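You operate a simulated robot arm through the tools that you are given. There is no shell and no other tool.

You run a simulated robot arm. Do the job below in one go: nothing can be reset, and whatever is moved stays where it is left.

TASK
Lid and seam the full can in the slide.
Fine: one lid, FIRST and SECOND; end with the roller knob at OPEN and the slide, can in it, at CAN IN; no more drink; the other cans stay.

It is judged by the outcome, as a careful person would: the job done as asked, and still so three seconds after it is handed in. It fails if anything else is knocked over, pushed out of place, dropped, spilled or broken. A push-on lid holds only when it is set on centred and level and pressed home; a screw cap is set on level and turned clockwise until tight.

THE ROBOT
A 6-joint arm with a fingered hand, fixed in place. Base frame: the origin is on the floor under the middle of its stand, x ahead of it, y to its left, z up. Readings come in m, rad, newtons and seconds.
With the tool pointing down near the work surface it reaches from about 0.26 to 0.7 m from the base axis. Its first joint turns from -2.897 to 2.897 rad. Payload 4 kg.
The tool frame sits at the grasp point between the pads (the TCP): z along the fingers, y along the line on which they close. The tips reach 0.026 m beyond it. The gripper opens to 0.148 m; its body begins 0.073 m behind the TCP. The gripper is a hand of 3 fingers: y runs from the thumb to the fingers, the wrist lies at [0, 0, -0.239] in the tool frame, and closing takes about 1.5 s.
Orientation is told as [roll, pitch, yaw] about the base's x, y, z axes, in that order, counted from this pose: with the fingers straight down and closing along the base's y, the tool's x points along the base's -x, its y along +y and its z along -z.

THE INTERFACE
- The arm moves only by the tool jog_arm. Its argument "commands" is a list of rows, each an object of numbers (a shift or turn left out is 0, a gripper value left out holds the last): "x", "y", "z": the shift along the base's x, y, z in units of 100 mm (1.0 is 100 mm); "rx", "ry", "rz": the turn, a rotation vector about the base's x, y, z in units of 120 degrees (1.0 is 120 degrees); "grip": the gripper command, from -1 (fully open) to 1 (shut), values between in proportion. In form: [{"x": .., "y": .., "z": .., "rx": .., "ry": .., "rz": .., "grip": ..}, ...]. A call has 1 to 20 rows; each row is the pose to reach, as a shift and turn from the pose commanded when the call began. A call with a number of a shift or a turn outside -1 to 1 is refused whole. Rows are played at 5 a second. More than 0.05 m and 0.15 rad between two rows, or a gripper value outside its range, and nothing of the call is played. Where a pose cannot be reached the arm comes as near as it can. A force on the tool above 40 N (or 10 N above the force at the start of the call, whichever is more), or a blocked arm, ends the call early, and 0.2 s more pass. Each finger travels about 0.153 m/s and halts on what it meets, pressing with about 24 N; the grip force reading is that of the motor and also rises with nothing between the fingers. The clock runs only during rows and for 0.2 s after the last one: add rows that repeat a pose to give the fingers time. The reply holds the time, the measured pose of the TCP, the force on the tool along the base axes, the opening and the grip force, in the units named above and with some noise, with the torque about the TCP (base axes, N m) and any sound that the robot's microphone picked up.
- Cameras (640 x 400 px; columns grow to the right, rows downward): "scene" is fixed at [0.2181, -0.6389, 1.6877]; the picture's right is [0.88, -0.47, 0.00], its down [-0.42, -0.80, -0.43] and it looks along [0.20, 0.38, -0.90] (base axes); focal length 253 px, centre (320, 200). "wrist" rides on the gripper at [0.068, -0.039, -0.09] in the tool frame; the picture's right is [0.50, 0.87, 0.00], its down [-0.65, 0.38, -0.65] and it looks along [-0.57, 0.33, 0.76] (tool axes); focal length 222 px, centre (320, 200). There is no depth. A picture from a camera that has moved, and an enlarged one, comes with that camera's place and axes in the base frame and with its lens. The place of the scene camera against the robot may be out by one fixed shift of up to 0.018 m in any direction.
- camera(camera): a new picture of that camera. It takes no simulated time.
- raise_lower(by): moves the trunk up (or, below 0, down) by that many m; the arm rides with it, the base frame stays. It gives what a move gives, with no picture.
- preshape(shape): the hand has 3 fingers and takes this shape, open, in about a second: jaw (thumb against the fingers, like two jaws); tri (thumb and two fingers); tip (a fingertip pinch); poke (one finger out to press); point (the index stretched); flat (the hand flat); cup (the hand cupped); fist (a fist). The gripper value then closes the fingers along that shape, each until it touches; the sizes above hold for jaw. It gives what a move gives, with no picture.
- inspect(camera, box): a new picture of the part [left, top, right, bottom] of that camera's present view, enlarged. It takes no simulated time.
- close_job(): hands the job in; it is judged then, once.

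Places have to be worked out from the pictures, the camera data and where the tool is seen. Open the gripper and draw the arm clear of the work before you hand the job in, unless the task says otherwise.

The tools are called after "Request:" as name(argument=value, ...) on one line, values as JSON. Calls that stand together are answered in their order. jog_arm: Moves the arm, as the interface text tells. Its arguments: {"type":"object","properties":{"commands":{"type":"array","items":{"type":"object","properties":{"x":{"type":"number"},"y":{"type":"number"},"z":{"type":"number"},"rx":{"type":"number"},"ry":{"type":"number"},"rz":{"type":"number"},"grip":{"type":"number"}}}}},"required":["commands"]} The other tools are called the same way: raise_lower (by) moves the trunk up or down; preshape (shape) gives the hand a shape; camera (camera) takes a picture; inspect (camera, box) takes an enlarged picture of a part of a camera's view; close_job () hands the job in.

At the start:

```text
t: 0.0
position: [0.3304, -0.2639, 1.3107]
ee_rot: [0.0, -0.001, -0.001]
force: [0.1, -0.4, 0.4]
torque: [0.02, -0.01, 0.0]
gripper_width: 0.1475
grip_force: 0.0
shape: jaw
trunk travel left (down, up): [-0.275, 0.042]
```

scene: 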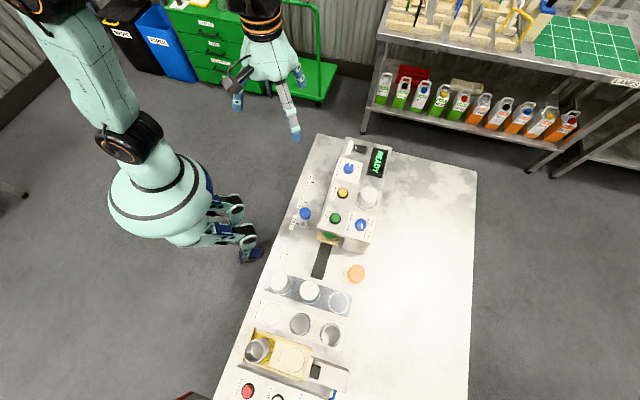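
wrist: 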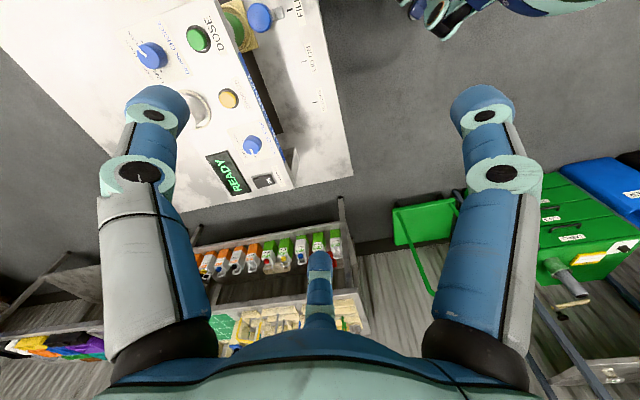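

I start by inspecting the workbench close up from the scene camera to identify the seamer, slide, cans and lids.

Request:
inspect(camera="scene", box=[220, 300, 380, 400])

Request:
inspect(camera="scene", box=[270, 130, 430, 230])

Request:
inspect(camera="scene", box=[240, 220, 400, 320])

Request:
inspect(camera="scene", box=[160, 340, 256, 400])

```text
4.00 times, centred on (300, 350) of scene
camera zoom: at [0.2181, -0.6389, 1.6877], right [0.88, -0.47, 0.0], down [-0.42, -0.8, -0.43], along [0.2, 0.38, -0.9], focal length 1012 px, centre (400, -400)
```

zoom: 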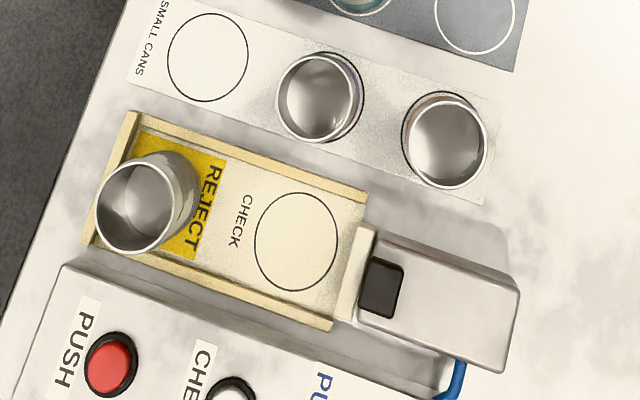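

```text
4.00 times, centred on (350, 180) of scene
camera zoom: at [0.2181, -0.6389, 1.6877], right [0.88, -0.47, 0.0], down [-0.42, -0.8, -0.43], along [0.2, 0.38, -0.9], focal length 1012 px, centre (200, 280)
```

zoom: 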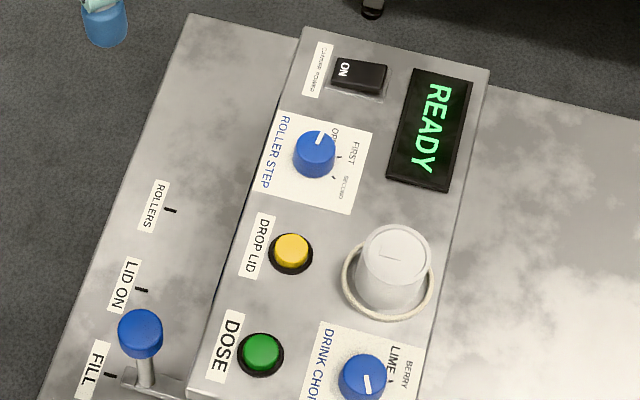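

```text
4.00 times, centred on (320, 270) of scene
camera zoom: at [0.2181, -0.6389, 1.6877], right [0.88, -0.47, 0.0], down [-0.42, -0.8, -0.43], along [0.2, 0.38, -0.9], focal length 1012 px, centre (320, -80)
```

zoom: 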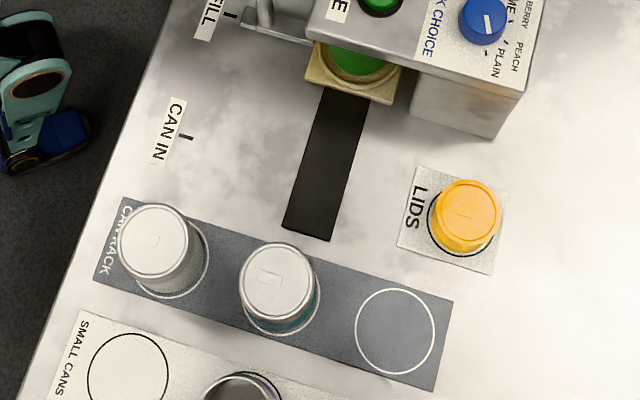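

```text
6.67 times, centred on (208, 370) of scene
camera zoom: at [0.2181, -0.6389, 1.6877], right [0.88, -0.47, 0.0], down [-0.42, -0.8, -0.43], along [0.2, 0.38, -0.9], focal length 1687 px, centre (1067, -933)
```

zoom: 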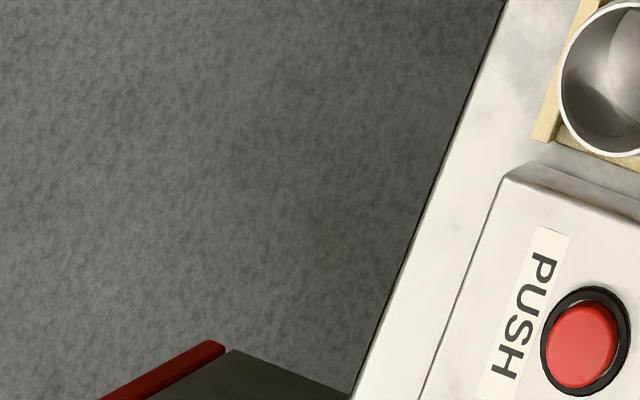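

The seamer's panel (READY, ROLLER STEP, DROP LID, DOSE, DRINK CHOICE) and the slide lever (now at FILL) are visible. I enlarge the wrist view to read the knob and get a second viewpoint for triangulation.

Request:
inspect(camera="wrist", box=[100, 0, 340, 150])

Request:
inspect(camera="wrist", box=[180, 70, 340, 220])

Request:
inspect(camera="scene", box=[328, 145, 408, 195])

Request:
inspect(camera="scene", box=[280, 195, 376, 255])

Request:
inspect(camera="scene", box=[200, 340, 400, 400])

```text
2.67 times, centred on (220, 75) of wrist
camera zoom: at [0.2622, -0.3025, 1.4011], right [-0.5, 0.87, 0.0], down [0.65, 0.38, 0.65], along [0.57, 0.33, -0.76], focal length 592 px, centre (587, 533)
```

zoom: 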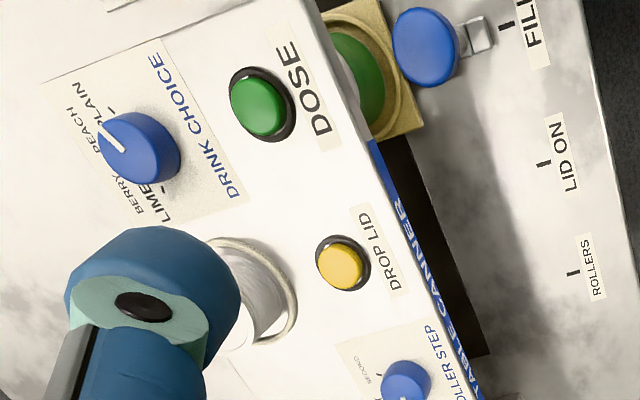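

```text
2.67 times, centred on (260, 145) of wrist
camera zoom: at [0.2622, -0.3025, 1.4011], right [-0.5, 0.87, 0.0], down [0.65, 0.38, 0.65], along [0.57, 0.33, -0.76], focal length 592 px, centre (480, 347)
```

zoom: 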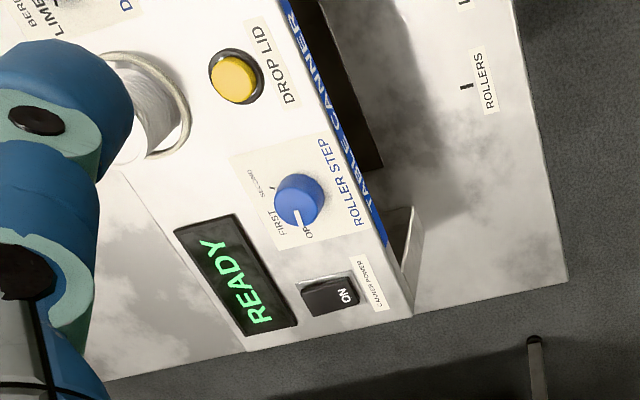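

```text
8.00 times, centred on (368, 170) of scene
camera zoom: at [0.2181, -0.6389, 1.6877], right [0.88, -0.47, 0.0], down [-0.42, -0.8, -0.43], along [0.2, 0.38, -0.9], focal length 2025 px, centre (-64, 440)
```

zoom: 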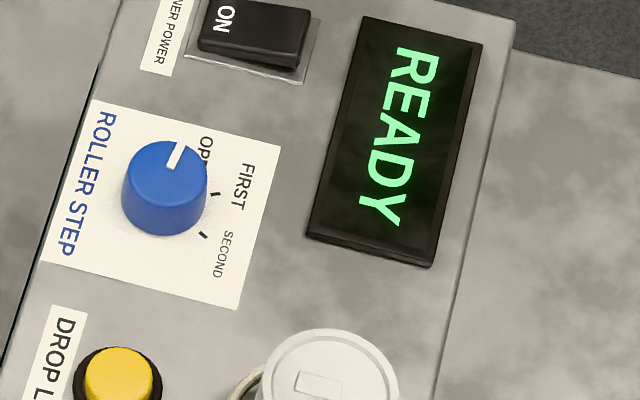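

```text
6.67 times, centred on (328, 225) of scene
camera zoom: at [0.2181, -0.6389, 1.6877], right [0.88, -0.47, 0.0], down [-0.42, -0.8, -0.43], along [0.2, 0.38, -0.9], focal length 1687 px, centre (267, 33)
```

zoom: 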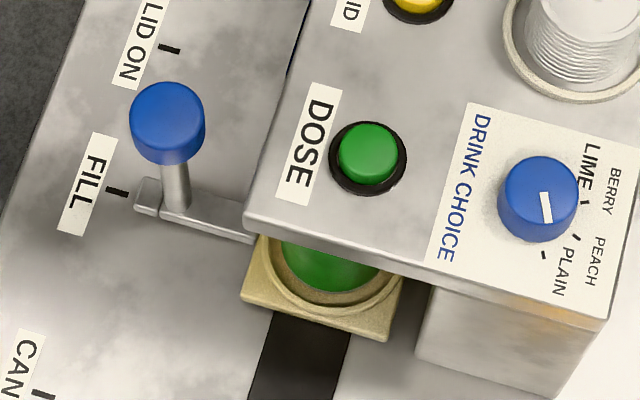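

```text
3.20 times, centred on (300, 370) of scene
camera zoom: at [0.2181, -0.6389, 1.6877], right [0.88, -0.47, 0.0], down [-0.42, -0.8, -0.43], along [0.2, 0.38, -0.9], focal length 810 px, centre (384, -344)
```

zoom: 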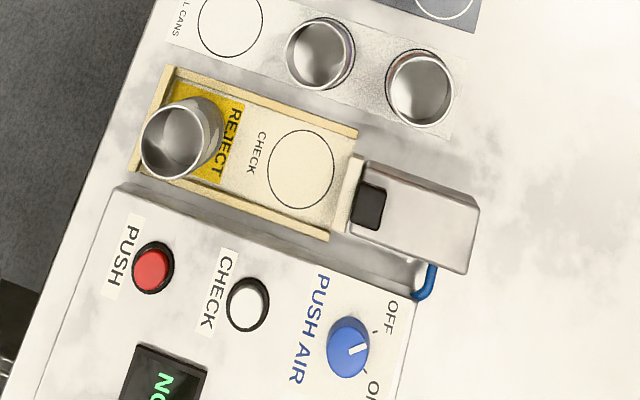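

Triangulating both views: bench top z≈0.908, panel top z≈1.03, lever knob ≈(0.31,-0.37,1.01) at FILL, slide axis along (0.707,0.707), stops ≈77 mm apart; DROP LID ≈(0.432,-0.376), ROLLER STEP ≈(0.482,-0.313). The arm is in free space, so I try the tip shape to see how the fingers sit.

Request:
preshape(shape="tip")

Request:
inspect(camera="scene", box=[200, 0, 360, 160])

Request:
camera(camera="wrist")

```text
t: 0.9
position: [0.33, -0.2636, 1.3112]
ee_rot: [0.001, -0.001, 0.0]
force: [-0.5, -0.3, -0.3]
torque: [-0.04, -0.02, 0.01]
gripper_width: 0.1478
grip_force: 0.0
shape: tip
trunk travel left (down, up): [-0.275, 0.042]
```

```text
2.50 times, centred on (280, 80) of scene
camera zoom: at [0.2181, -0.6389, 1.6877], right [0.88, -0.47, 0.0], down [-0.42, -0.8, -0.43], along [0.2, 0.38, -0.9], focal length 633 px, centre (420, 500)
```

zoom: 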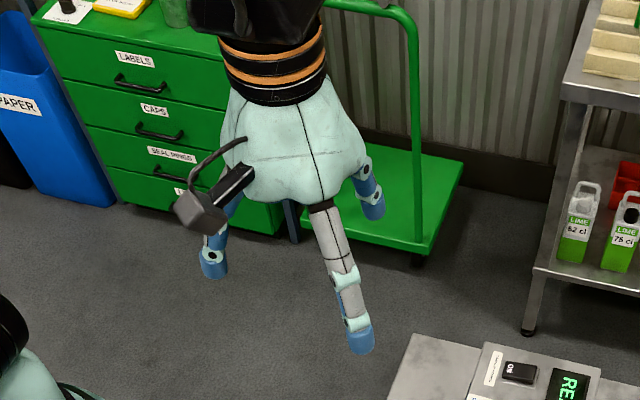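

```text
taken
camera wrist: at [0.2622, -0.3025, 1.4011], right [-0.5, 0.87, 0.0], down [0.65, 0.38, 0.65], along [0.57, 0.33, -0.76], focal length 222 px, centre (320, 200)
```

wrist: 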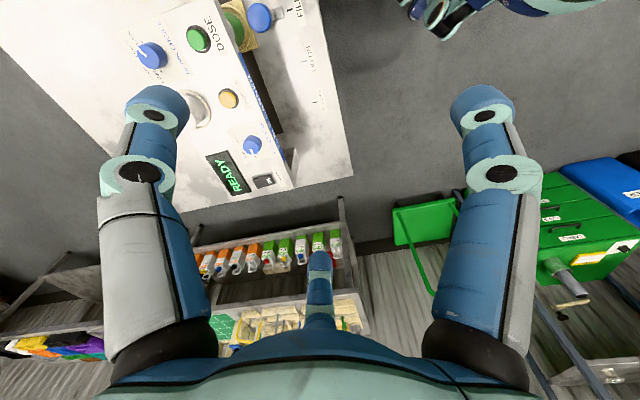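

The hand is a three-finger one; I close it here in free air to see where the fingertips meet in tip shape.

Request:
jog_arm(commands=[{"grip": 0.6}, {"grip": 0.6}, {"grip": 0.6}, {"grip": 0.6}, {"grip": 0.6}, {"grip": 0.6}, {"grip": 0.6}, {"grip": 0.6}])

Request:
inspect(camera="scene", box=[200, 0, 360, 160])

Request:
camera(camera="wrist")

```text
t: 2.7
position: [0.3304, -0.2632, 1.3109]
ee_rot: [0.001, 0.001, 0.0]
force: [0.6, 0.4, 0.4]
torque: [0.03, -0.02, -0.01]
gripper_width: 0.03
grip_force: 0.2
shape: tip
trunk travel left (down, up): [-0.275, 0.042]
```

```text
2.50 times, centred on (280, 80) of scene
camera zoom: at [0.2181, -0.6389, 1.6877], right [0.88, -0.47, 0.0], down [-0.42, -0.8, -0.43], along [0.2, 0.38, -0.9], focal length 633 px, centre (420, 500)
```

zoom: 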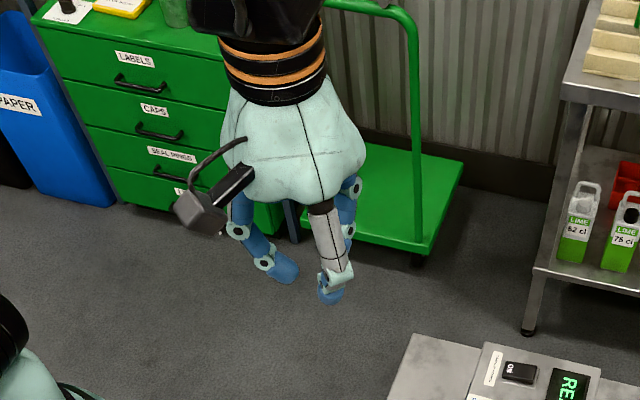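

```text
taken
camera wrist: at [0.2622, -0.3025, 1.4011], right [-0.5, 0.87, 0.0], down [0.65, 0.38, 0.65], along [0.57, 0.33, -0.76], focal length 222 px, centre (320, 200)
```

wrist: 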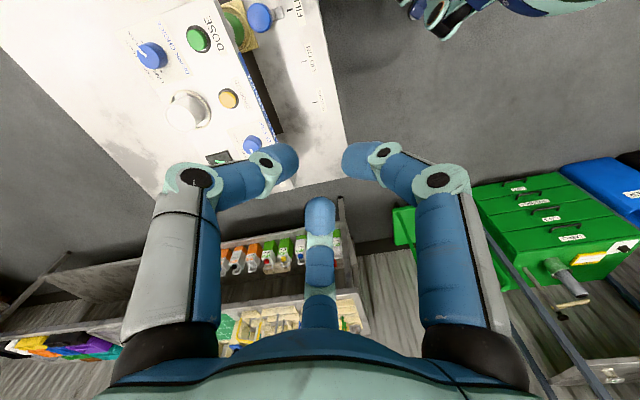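

Tip at 0.6 leaves about a 30 mm gap with all three fingertips converging around the TCP. Now I check the poke shape.

Request:
preshape(shape="poke")

Request:
inspect(camera="scene", box=[200, 0, 360, 160])

Request:
camera(camera="wrist")

```text
t: 3.6
position: [0.3297, -0.263, 1.3114]
ee_rot: [-0.001, 0.0, 0.0]
force: [-0.2, 0.0, -0.4]
torque: [0.01, -0.03, 0.01]
gripper_width: 0.0
grip_force: 0.1
shape: poke
trunk travel left (down, up): [-0.275, 0.042]
```

```text
2.50 times, centred on (280, 80) of scene
camera zoom: at [0.2181, -0.6389, 1.6877], right [0.88, -0.47, 0.0], down [-0.42, -0.8, -0.43], along [0.2, 0.38, -0.9], focal length 633 px, centre (420, 500)
```

zoom: 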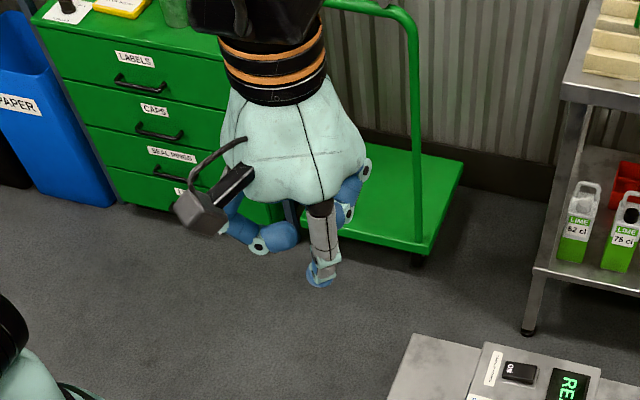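

```text
taken
camera wrist: at [0.2622, -0.3025, 1.4011], right [-0.5, 0.87, 0.0], down [0.65, 0.38, 0.65], along [0.57, 0.33, -0.76], focal length 222 px, centre (320, 200)
```

wrist: 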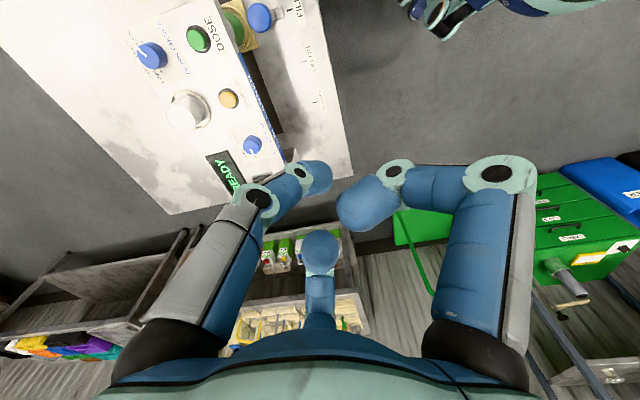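

Poke puts the thumb tip straight down on the tool axis with the other fingers curled. I check the tri shape half closed, as a candidate for gripping the lever knob and the roller knob.

Request:
preshape(shape="tri")

Request:
jog_arm(commands=[{"grip": 0.5}, {"grip": 0.5}, {"grip": 0.5}, {"grip": 0.5}, {"grip": 0.5}, {"grip": 0.5}, {"grip": 0.5}, {"grip": 0.5}])

Request:
inspect(camera="scene", box=[200, 0, 360, 160])

Request:
camera(camera="wrist")

```text
t: 4.5
position: [0.3295, -0.2627, 1.3106]
ee_rot: [0.001, 0.0, 0.001]
force: [0.9, -0.3, 0.5]
torque: [0.0, -0.02, 0.02]
gripper_width: 0.1478
grip_force: 0.0
shape: tri
trunk travel left (down, up): [-0.275, 0.042]
```

```text
t: 6.3
position: [0.3297, -0.2622, 1.3115]
ee_rot: [0.001, 0.0, -0.001]
force: [-0.6, 0.3, -0.6]
torque: [-0.01, -0.01, 0.03]
gripper_width: 0.0373
grip_force: 0.0
shape: tri
trunk travel left (down, up): [-0.275, 0.042]
```

```text
2.50 times, centred on (280, 80) of scene
camera zoom: at [0.2181, -0.6389, 1.6877], right [0.88, -0.47, 0.0], down [-0.42, -0.8, -0.43], along [0.2, 0.38, -0.9], focal length 633 px, centre (420, 500)
```

zoom: 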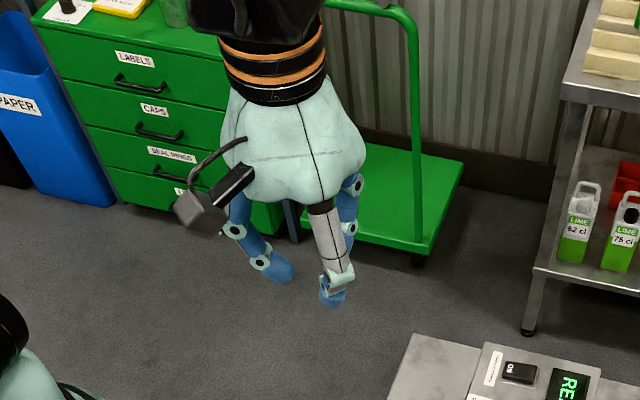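

```text
taken
camera wrist: at [0.2622, -0.3025, 1.4011], right [-0.5, 0.87, 0.0], down [0.65, 0.38, 0.65], along [0.57, 0.33, -0.76], focal length 222 px, centre (320, 200)
```

wrist: 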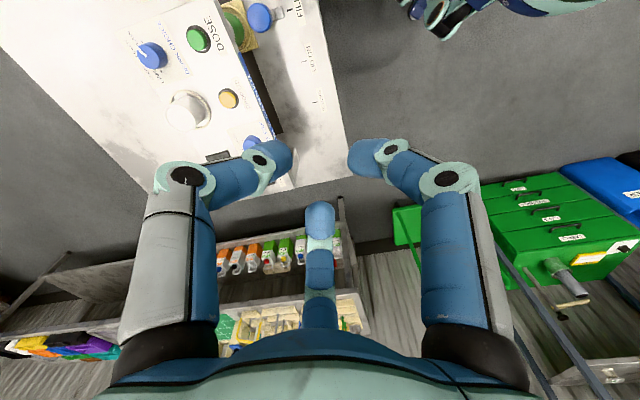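

Tri closes symmetrically on the TCP (opening ≈0.148·(1−g)/2). I open slightly and move toward a spot above the lever knob, turning the hand -15° so a gap between fingers faces the machine.

Request:
jog_arm(commands=[{"y": -0.15, "z": -0.2, "rz": -0.03, "grip": 0.2}, {"y": -0.35, "z": -0.4, "rz": -0.06, "grip": 0.2}, {"x": -0.05, "y": -0.55, "z": -0.6, "rz": -0.09, "grip": 0.2}, {"x": -0.1, "y": -0.75, "z": -0.8, "rz": -0.125, "grip": 0.2}, {"x": -0.15, "y": -0.9, "z": -1.0, "rz": -0.125, "grip": 0.2}, {"x": -0.15, "y": -0.9, "z": -1.0, "rz": -0.125, "grip": 0.2}])

Request:
camera(camera="wrist")

Request:
camera(camera="scene")

```text
t: 7.7
position: [0.3152, -0.3546, 1.2124]
ee_rot: [0.001, -0.002, -0.263]
force: [0.7, 0.3, 1.2]
torque: [0.0, 0.05, -0.05]
gripper_width: 0.0587
grip_force: 0.1
shape: tri
trunk travel left (down, up): [-0.275, 0.042]
```

```text
taken
camera wrist: at [0.2395, -0.3748, 1.3015], right [-0.26, 0.97, 0.0], down [0.73, 0.2, 0.65], along [0.63, 0.17, -0.76], focal length 222 px, centre (320, 200)
```

wrist: 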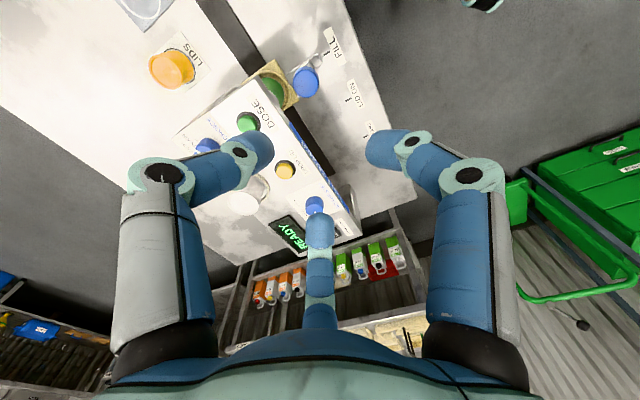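

```text
taken
```

scene: 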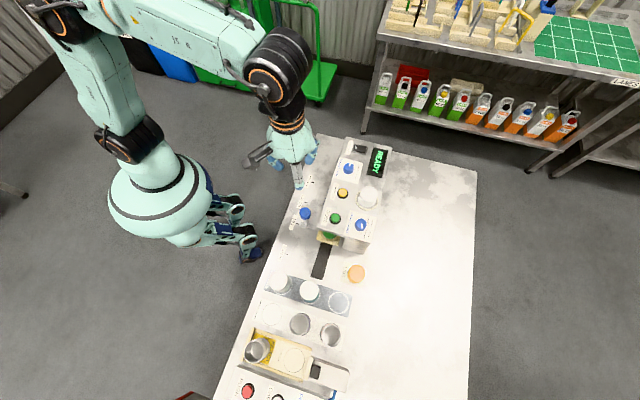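

The knob is visible in the wrist view near (306,82). I zoom both views to refine its position and height.

Request:
inspect(camera="wrist", box=[230, 20, 390, 120])

Request:
inspect(camera="scene", box=[260, 160, 360, 240])

Request:
inspect(camera="wrist", box=[220, 90, 380, 260])

```text
4.00 times, centred on (310, 70) of wrist
camera zoom: at [0.2395, -0.3748, 1.3015], right [-0.26, 0.97, 0.0], down [0.73, 0.2, 0.65], along [0.63, 0.17, -0.76], focal length 888 px, centre (360, 720)
```

zoom: 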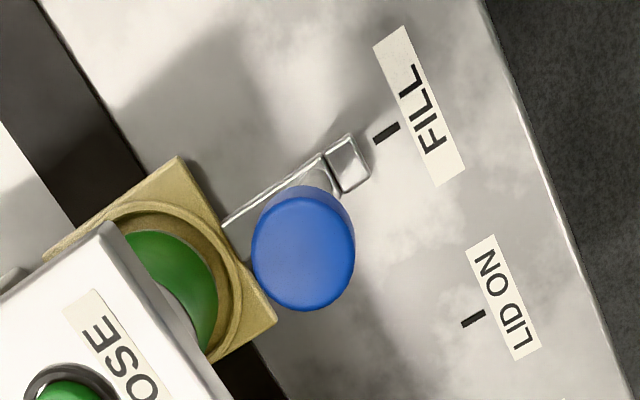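

```text
5.00 times, centred on (310, 200) of scene
camera zoom: at [0.2181, -0.6389, 1.6877], right [0.88, -0.47, 0.0], down [-0.42, -0.8, -0.43], along [0.2, 0.38, -0.9], focal length 1266 px, centre (370, 200)
```

zoom: 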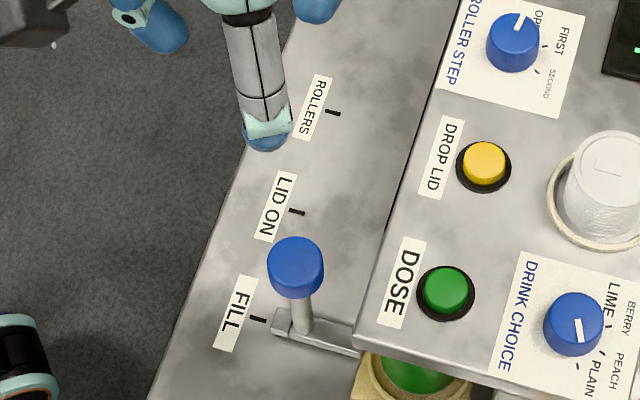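

```text
2.35 times, centred on (300, 175) of wrist
camera zoom: at [0.2395, -0.3748, 1.3015], right [-0.26, 0.97, 0.0], down [0.73, 0.2, 0.65], along [0.63, 0.17, -0.76], focal length 523 px, centre (367, 259)
```

zoom: 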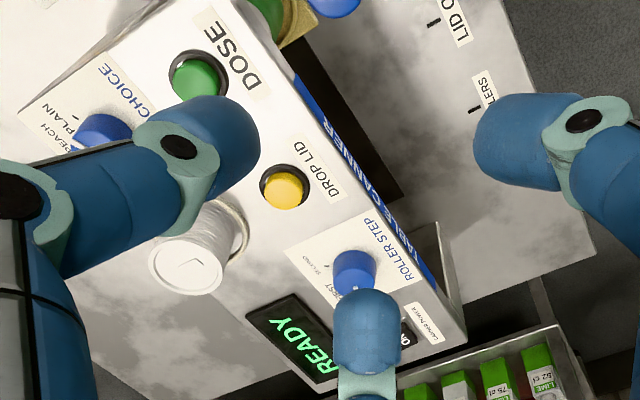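

Refined from two wrist views: knob ≈(0.315,-0.371), top ≈1.0, radius ≈16 mm, panel edge ≈42 mm inward from it. I lower over it, fingers partly closed, stopping with the tips still above the knob.

Request:
jog_arm(commands=[{"y": -0.08, "z": -0.35, "grip": 0.25}, {"y": -0.165, "z": -0.7, "grip": 0.25}, {"y": -0.165, "z": -1.05, "grip": 0.25}, {"y": -0.165, "z": -1.3, "grip": 0.25}, {"y": -0.165, "z": -1.3, "grip": 0.25}])

Request:
camera(camera="wrist")

Request:
inspect(camera="scene", box=[260, 160, 360, 240])

```text
refused: -1.05 is not a number from -1 to 1
```

```text
taken
camera wrist: at [0.2395, -0.3748, 1.3015], right [-0.26, 0.97, 0.0], down [0.73, 0.2, 0.65], along [0.63, 0.17, -0.76], focal length 222 px, centre (320, 200)
```

wrist: 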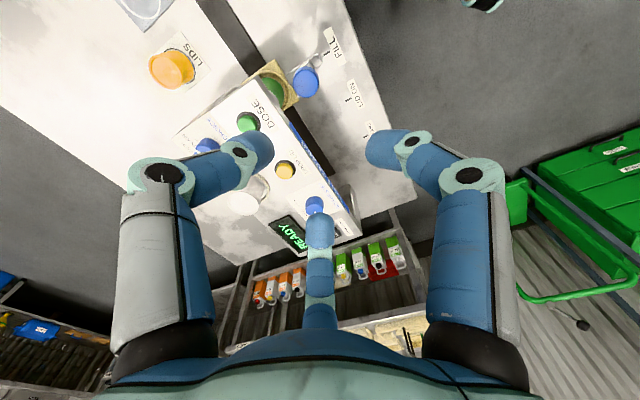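

```text
5.00 times, centred on (310, 200) of scene
camera zoom: at [0.2181, -0.6389, 1.6877], right [0.88, -0.47, 0.0], down [-0.42, -0.8, -0.43], along [0.2, 0.38, -0.9], focal length 1266 px, centre (370, 200)
```

zoom: 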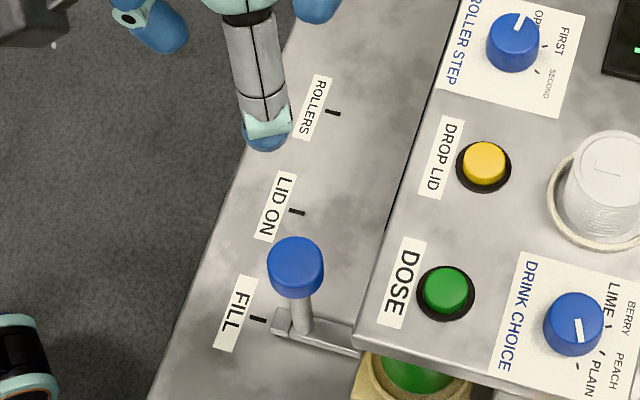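

The call was refused because a shift exceeded 1; nothing moved. I redo it with a smaller descent (stopping at TCP z≈1.115).

Request:
jog_arm(commands=[{"y": -0.08, "z": -0.35, "grip": 0.25}, {"y": -0.165, "z": -0.7, "grip": 0.25}, {"y": -0.165, "z": -0.95, "grip": 0.25}, {"y": -0.165, "z": -0.95, "grip": 0.25}])

Request:
camera(camera="wrist")

Request:
inspect(camera="scene", box=[250, 150, 378, 230])

```text
t: 8.7
position: [0.3173, -0.3711, 1.1159]
ee_rot: [0.0, -0.001, -0.261]
force: [-1.0, -1.0, -0.4]
torque: [-0.01, -0.04, -0.01]
gripper_width: 0.0557
grip_force: 0.1
shape: tri
trunk travel left (down, up): [-0.275, 0.042]
```

```text
taken
camera wrist: at [0.2421, -0.3913, 1.2059], right [-0.26, 0.97, 0.0], down [0.73, 0.2, 0.65], along [0.63, 0.17, -0.76], focal length 222 px, centre (320, 200)
```

wrist: 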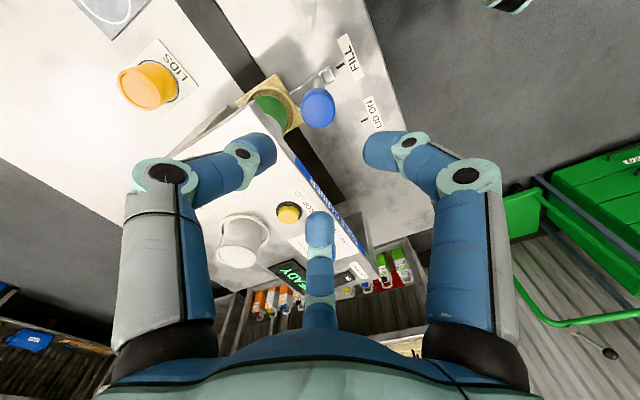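

```text
5.00 times, centred on (314, 190) of scene
camera zoom: at [0.2181, -0.6389, 1.6877], right [0.88, -0.47, 0.0], down [-0.42, -0.8, -0.43], along [0.2, 0.38, -0.9], focal length 1266 px, centre (350, 250)
```

zoom: 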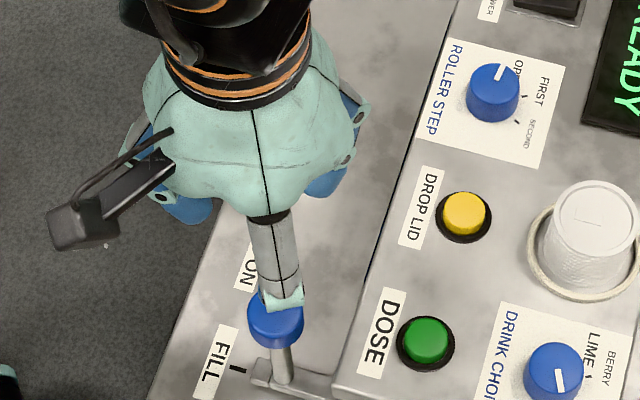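

The tips are above and slightly away from the knob. I zoom the wrist view to measure the knob from this closer vantage.

Request:
inspect(camera="wrist", box=[240, 50, 400, 150])

Request:
inspect(camera="wrist", box=[180, 140, 400, 290])

```text
4.00 times, centred on (320, 100) of wrist
camera zoom: at [0.2421, -0.3913, 1.2059], right [-0.26, 0.97, 0.0], down [0.73, 0.2, 0.65], along [0.63, 0.17, -0.76], focal length 888 px, centre (320, 600)
```

zoom: 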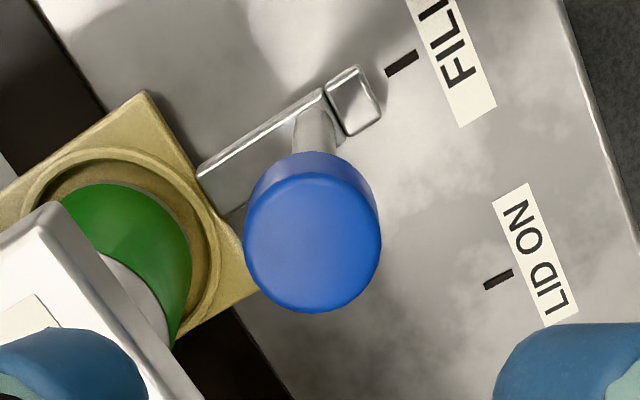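

```text
2.67 times, centred on (290, 215) of wrist
camera zoom: at [0.2421, -0.3913, 1.2059], right [-0.26, 0.97, 0.0], down [0.73, 0.2, 0.65], along [0.63, 0.17, -0.76], focal length 592 px, centre (400, 160)
```

zoom: 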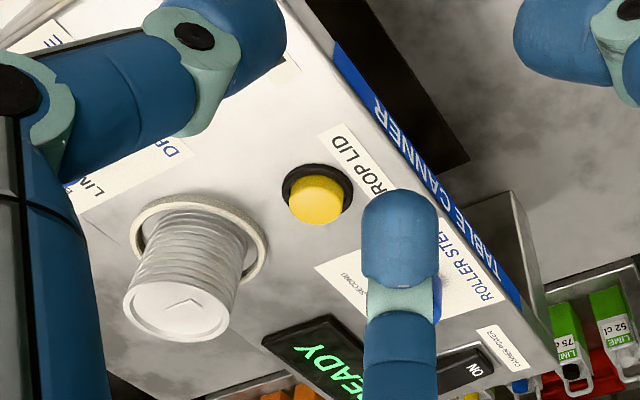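

Consistent values now: knob top ≈(0.3165,-0.373,0.985), panel top ≈1.00, DROP LID ≈(0.440,-0.379,1.01), lid tube top ≈(0.487,-0.429,1.05). To keep the knuckles clear of the panel edge I tilt the hand 20° outward (away from the machine) before descending.

Request:
jog_arm(commands=[{"rx": -0.04, "ry": -0.04, "z": -0.1, "grip": 0.25}, {"rx": -0.08, "ry": -0.08, "z": -0.25, "grip": 0.25}, {"rx": -0.118, "ry": -0.118, "z": -0.4, "y": -0.02, "grip": 0.25}, {"rx": -0.118, "ry": -0.118, "z": -0.5, "y": -0.02, "grip": 0.25}, {"rx": -0.118, "ry": -0.118, "z": -0.5, "y": -0.02, "grip": 0.25}])

Request:
camera(camera="wrist")

Request:
inspect(camera="scene", box=[250, 150, 378, 230])

```text
t: 9.9
position: [0.3155, -0.3726, 1.0658]
ee_rot: [-0.182, -0.303, -0.234]
force: [-0.2, -0.6, 1.0]
torque: [0.0, -0.02, -0.03]
gripper_width: 0.0557
grip_force: 0.1
shape: tri
trunk travel left (down, up): [-0.275, 0.042]
```

```text
taken
camera wrist: at [0.2192, -0.3725, 1.1364], right [-0.22, 0.93, -0.3], down [0.56, 0.37, 0.74], along [0.8, 0.0, -0.6], focal length 222 px, centre (320, 200)
```

wrist: 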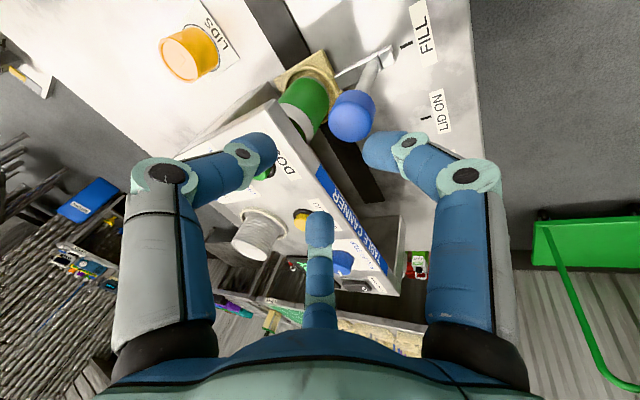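

```text
5.00 times, centred on (314, 190) of scene
camera zoom: at [0.2181, -0.6389, 1.6877], right [0.88, -0.47, 0.0], down [-0.42, -0.8, -0.43], along [0.2, 0.38, -0.9], focal length 1266 px, centre (350, 250)
```

zoom: 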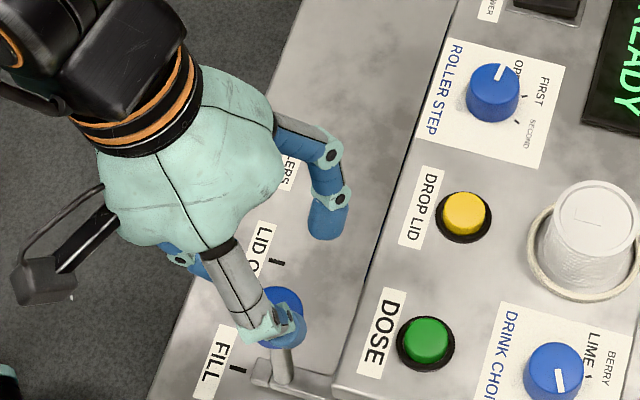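

Tilt is right and everything's clear. I zoom the wrist view for a final alignment check before descending.

Request:
inspect(camera="wrist", box=[260, 40, 420, 140])

```text
4.00 times, centred on (340, 90) of wrist
camera zoom: at [0.2192, -0.3725, 1.1364], right [-0.22, 0.93, -0.3], down [0.56, 0.37, 0.74], along [0.8, 0.0, -0.6], focal length 888 px, centre (240, 640)
```

zoom: 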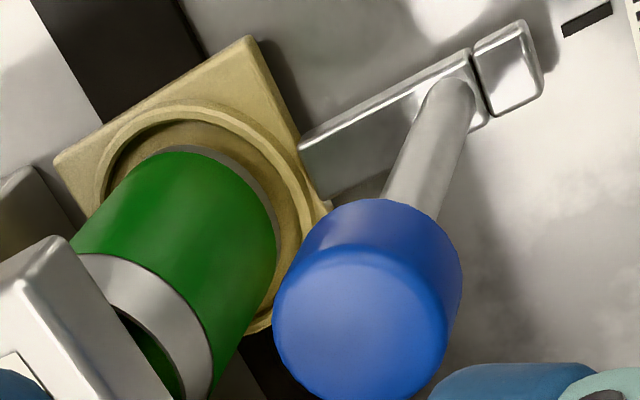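

The knob sits at ≈(0.315,-0.373), right under the TCP. I descend 9 cm so the fingers straddle the knob, without closing yet.

Request:
jog_arm(commands=[{"z": -0.25, "grip": 0.25}, {"z": -0.5, "grip": 0.25}, {"z": -0.7, "grip": 0.25}, {"z": -0.9, "grip": 0.25}, {"z": -0.9, "grip": 0.25}])

Request:
camera(camera="wrist")

Request:
inspect(camera="scene", box=[250, 150, 378, 230])

```text
t: 11.1
position: [0.3129, -0.3696, 0.9745]
ee_rot: [-0.182, -0.302, -0.234]
force: [0.3, 0.4, 0.2]
torque: [0.03, -0.02, -0.01]
gripper_width: 0.0559
grip_force: 0.1
shape: tri
trunk travel left (down, up): [-0.275, 0.042]
```

```text
taken
camera wrist: at [0.2183, -0.3701, 1.0452], right [-0.22, 0.93, -0.3], down [0.56, 0.37, 0.74], along [0.8, 0.0, -0.6], focal length 222 px, centre (320, 200)
```

wrist: 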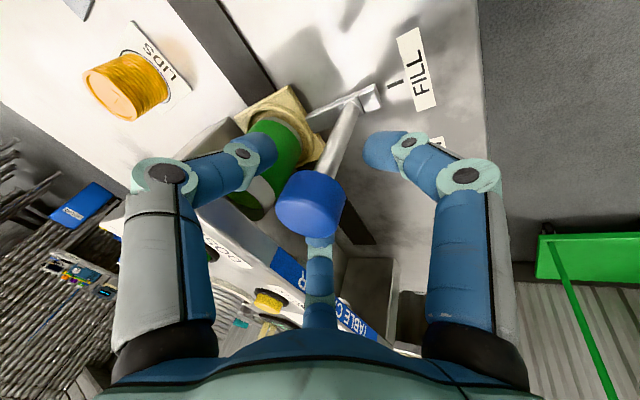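

```text
5.00 times, centred on (314, 190) of scene
camera zoom: at [0.2181, -0.6389, 1.6877], right [0.88, -0.47, 0.0], down [-0.42, -0.8, -0.43], along [0.2, 0.38, -0.9], focal length 1266 px, centre (350, 250)
```

zoom: 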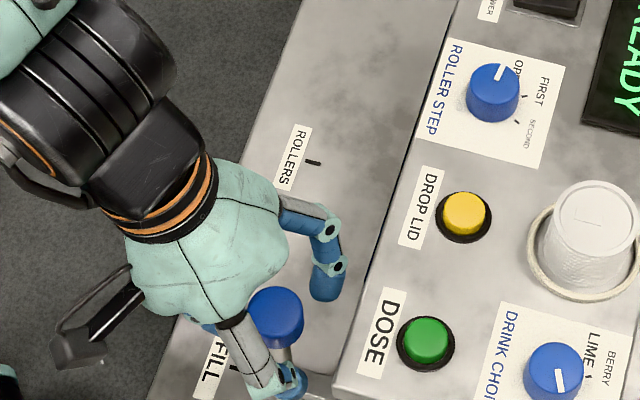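

Request:
inspect(camera="wrist", box=[220, 110, 420, 260])

```text
2.67 times, centred on (320, 185) of wrist
camera zoom: at [0.2183, -0.3701, 1.0452], right [-0.22, 0.93, -0.3], down [0.56, 0.37, 0.74], along [0.8, 0.0, -0.6], focal length 592 px, centre (320, 240)
```

zoom: 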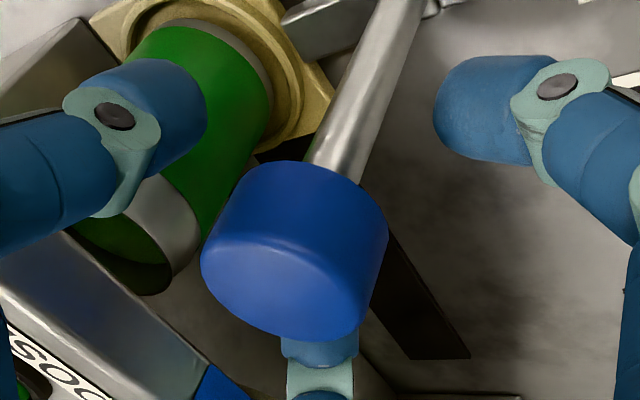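

The knob is between the fingers, about 4 mm toward -y of the TCP. I shift by that and close the fingers gently onto it.

Request:
jog_arm(commands=[{"y": -0.04, "grip": 0.25}, {"y": -0.04, "grip": 0.4}, {"y": -0.04, "grip": 0.5}, {"y": -0.04, "grip": 0.55}, {"y": -0.04, "grip": 0.6}, {"y": -0.04, "grip": 0.6}, {"y": -0.04, "grip": 0.6}, {"y": -0.04, "grip": 0.6}])

Request:
inspect(camera="wrist", box=[220, 110, 420, 260])

```text
t: 12.9
position: [0.3149, -0.3758, 0.975]
ee_rot: [-0.181, -0.303, -0.234]
force: [0.4, -0.3, 0.1]
torque: [0.04, 0.01, 0.02]
gripper_width: 0.0301
grip_force: 0.1
shape: tri
trunk travel left (down, up): [-0.275, 0.042]
```

```text
2.67 times, centred on (320, 185) of wrist
camera zoom: at [0.2187, -0.3751, 1.0459], right [-0.22, 0.93, -0.3], down [0.56, 0.37, 0.74], along [0.8, 0.0, -0.6], focal length 592 px, centre (320, 240)
```

zoom: 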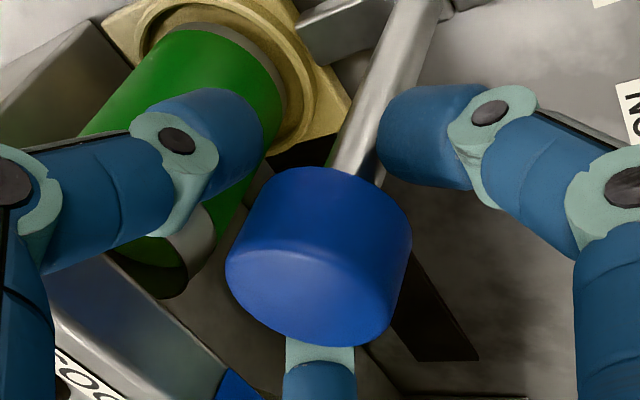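

The fingers are at 30 mm but not yet touching the knob/post. I close further in small steps.

Request:
jog_arm(commands=[{"grip": 0.65}, {"grip": 0.7}, {"grip": 0.75}, {"grip": 0.8}, {"grip": 0.8}, {"grip": 0.8}])

Request:
inspect(camera="wrist", box=[220, 110, 420, 260])

Request:
inspect(camera="scene", box=[250, 150, 378, 230])

```text
t: 14.3
position: [0.3149, -0.3752, 0.9743]
ee_rot: [-0.179, -0.302, -0.234]
force: [0.5, -0.2, -12.4]
torque: [0.32, 0.44, 0.06]
gripper_width: 0.0171
grip_force: 24.2
shape: tri
trunk travel left (down, up): [-0.275, 0.042]
```

```text
2.67 times, centred on (320, 185) of wrist
camera zoom: at [0.2189, -0.3754, 1.045], right [-0.22, 0.93, -0.29], down [0.56, 0.37, 0.74], along [0.8, 0.0, -0.6], focal length 592 px, centre (320, 240)
```

zoom: 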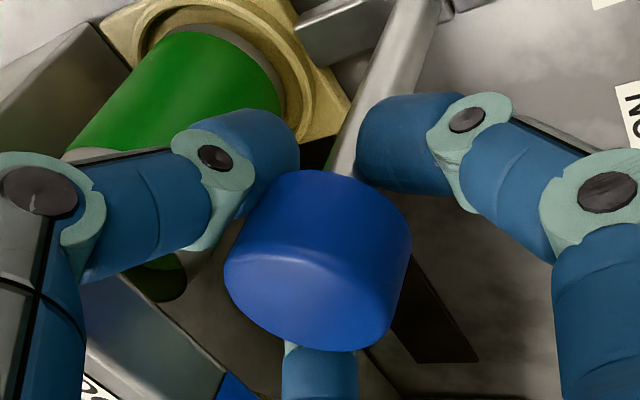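

```text
5.00 times, centred on (314, 190) of scene
camera zoom: at [0.2181, -0.6389, 1.6877], right [0.88, -0.47, 0.0], down [-0.42, -0.8, -0.43], along [0.2, 0.38, -0.9], focal length 1266 px, centre (350, 250)
```

zoom: 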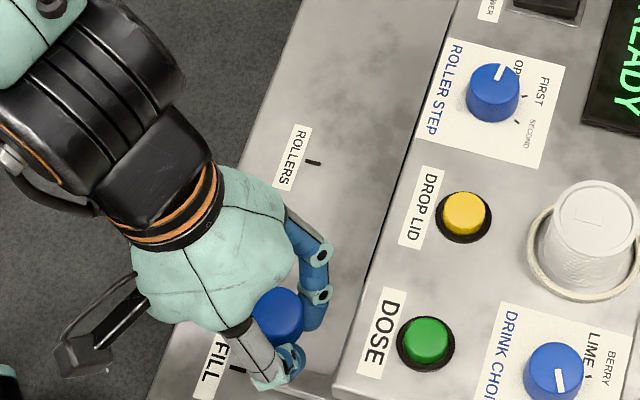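

The fingers have taken hold of the knob (24 N, hooked under its edge). I ease the grip slightly and draw the slide slowly along (0.707,0.707) about 60 mm toward LID ON, so the full can doesn't slosh.

Request:
jog_arm(commands=[{"grip": 0.73}, {"x": 0.005, "y": 0.005, "grip": 0.73}, {"x": 0.015, "y": 0.015, "grip": 0.73}, {"x": 0.03, "y": 0.03, "grip": 0.73}, {"x": 0.05, "y": 0.05, "grip": 0.73}, {"x": 0.075, "y": 0.075, "grip": 0.73}, {"x": 0.1, "y": 0.1, "grip": 0.73}, {"x": 0.125, "y": 0.125, "grip": 0.73}, {"x": 0.15, "y": 0.15, "grip": 0.73}, {"x": 0.175, "y": 0.175, "grip": 0.73}, {"x": 0.2, "y": 0.2, "grip": 0.73}, {"x": 0.225, "y": 0.225, "grip": 0.73}, {"x": 0.25, "y": 0.25, "grip": 0.73}, {"x": 0.27, "y": 0.27, "grip": 0.73}, {"x": 0.285, "y": 0.285, "grip": 0.73}, {"x": 0.295, "y": 0.295, "grip": 0.73}, {"x": 0.3, "y": 0.3, "grip": 0.73}])

Request:
inspect(camera="scene", box=[250, 150, 378, 230])

Request:
camera(camera="wrist")

```text
t: 17.9
position: [0.3453, -0.3461, 0.9765]
ee_rot: [-0.179, -0.302, -0.233]
force: [-1.5, 1.8, -2.5]
torque: [0.03, 0.06, -0.03]
gripper_width: 0.0205
grip_force: 0.1
shape: tri
trunk travel left (down, up): [-0.275, 0.042]
```

```text
5.00 times, centred on (314, 190) of scene
camera zoom: at [0.2181, -0.6389, 1.6877], right [0.88, -0.47, 0.0], down [-0.42, -0.8, -0.43], along [0.2, 0.38, -0.9], focal length 1266 px, centre (350, 250)
```

zoom: 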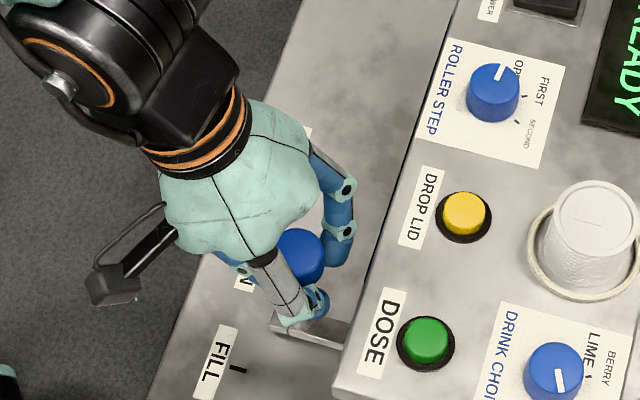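

```text
taken
camera wrist: at [0.2492, -0.3464, 1.0479], right [-0.22, 0.93, -0.3], down [0.56, 0.37, 0.74], along [0.8, 0.0, -0.6], focal length 222 px, centre (320, 200)
```

wrist: 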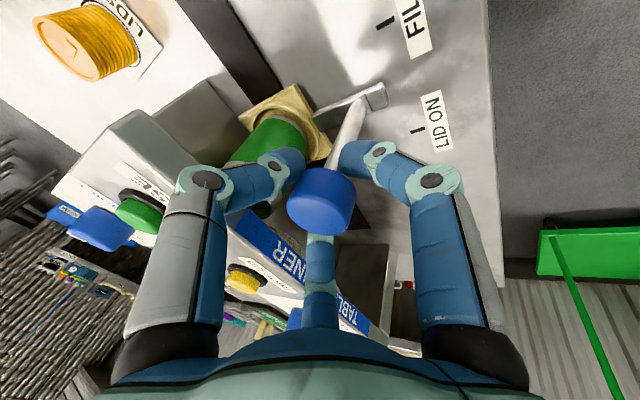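

The slide follows smoothly. I continue about 32 mm further and then compare the bar end with the LID ON tick.

Request:
jog_arm(commands=[{"x": 0.005, "y": 0.005}, {"x": 0.015, "y": 0.015}, {"x": 0.03, "y": 0.03}, {"x": 0.05, "y": 0.05}, {"x": 0.075, "y": 0.075}, {"x": 0.1, "y": 0.1}, {"x": 0.125, "y": 0.125}, {"x": 0.15, "y": 0.15}, {"x": 0.175, "y": 0.175}, {"x": 0.195, "y": 0.195}, {"x": 0.21, "y": 0.21}, {"x": 0.22, "y": 0.22}, {"x": 0.225, "y": 0.225}])

Request:
inspect(camera="scene", box=[250, 150, 378, 230])

Request:
inspect(camera="wrist", box=[240, 40, 480, 190])

```text
t: 20.7
position: [0.367, -0.3226, 0.9758]
ee_rot: [-0.179, -0.302, -0.235]
force: [-0.3, 0.7, -1.3]
torque: [-0.03, 0.06, 0.0]
gripper_width: 0.0206
grip_force: 0.1
shape: tri
trunk travel left (down, up): [-0.275, 0.042]
```

```text
5.00 times, centred on (314, 190) of scene
camera zoom: at [0.2181, -0.6389, 1.6877], right [0.88, -0.47, 0.0], down [-0.42, -0.8, -0.43], along [0.2, 0.38, -0.9], focal length 1266 px, centre (350, 250)
```

zoom: 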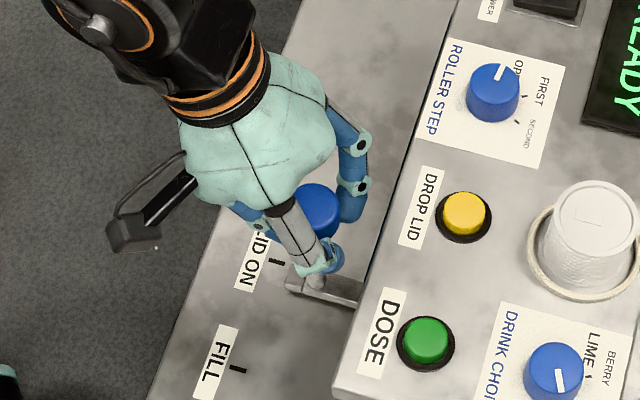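

```text
2.67 times, centred on (360, 115) of wrist
camera zoom: at [0.2717, -0.3229, 1.0476], right [-0.22, 0.93, -0.3], down [0.56, 0.37, 0.74], along [0.8, 0.0, -0.6], focal length 592 px, centre (213, 427)
```

zoom: 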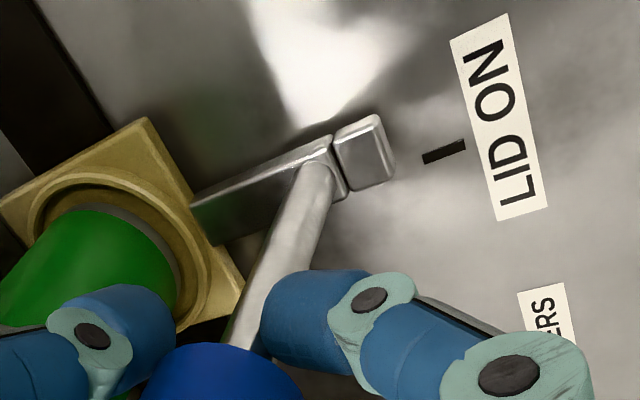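

In the scene view the bar end still needs to move about 13 mm along the slide to line up with LID ON as it did with FILL (grip slack took some). I move that amount.

Request:
jog_arm(commands=[{"x": 0.005, "y": 0.005}, {"x": 0.015, "y": 0.015}, {"x": 0.03, "y": 0.03}, {"x": 0.05, "y": 0.05}, {"x": 0.07, "y": 0.07}, {"x": 0.083, "y": 0.083}, {"x": 0.09, "y": 0.09}, {"x": 0.09, "y": 0.09}])

Request:
inspect(camera="scene", box=[250, 150, 378, 230])

Request:
inspect(camera="wrist", box=[240, 40, 480, 190])

Request:
inspect(camera="scene", box=[350, 140, 414, 180])

```text
t: 22.5
position: [0.3754, -0.3134, 0.9766]
ee_rot: [-0.179, -0.301, -0.234]
force: [-0.5, 0.6, -0.5]
torque: [-0.01, 0.06, 0.02]
gripper_width: 0.0204
grip_force: 0.1
shape: tri
trunk travel left (down, up): [-0.275, 0.042]
```

```text
5.00 times, centred on (314, 190) of scene
camera zoom: at [0.2181, -0.6389, 1.6877], right [0.88, -0.47, 0.0], down [-0.42, -0.8, -0.43], along [0.2, 0.38, -0.9], focal length 1266 px, centre (350, 250)
```

zoom: 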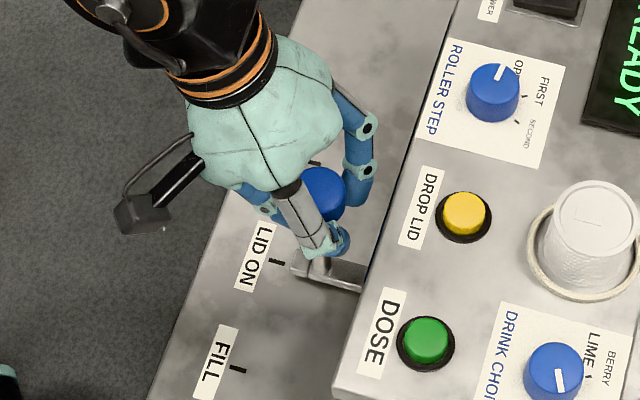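

```text
2.67 times, centred on (360, 115) of wrist
camera zoom: at [0.2803, -0.3145, 1.0477], right [-0.22, 0.93, -0.3], down [0.56, 0.37, 0.74], along [0.8, 0.0, -0.6], focal length 592 px, centre (213, 427)
```

zoom: 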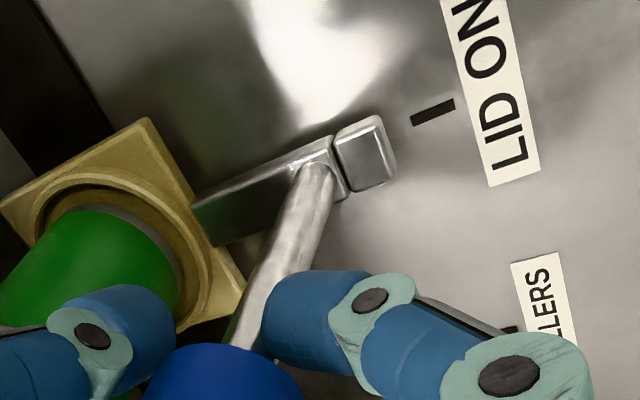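

```text
10.00 times, centred on (382, 160) of scene
camera zoom: at [0.2181, -0.6389, 1.6877], right [0.88, -0.47, 0.0], down [-0.42, -0.8, -0.43], along [0.2, 0.38, -0.9], focal length 2531 px, centre (-300, 600)
```

zoom: 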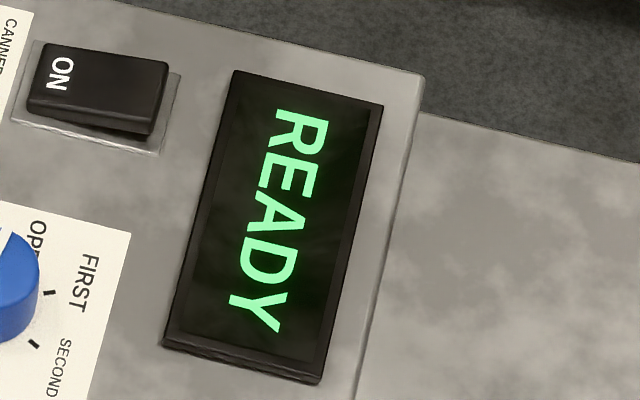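

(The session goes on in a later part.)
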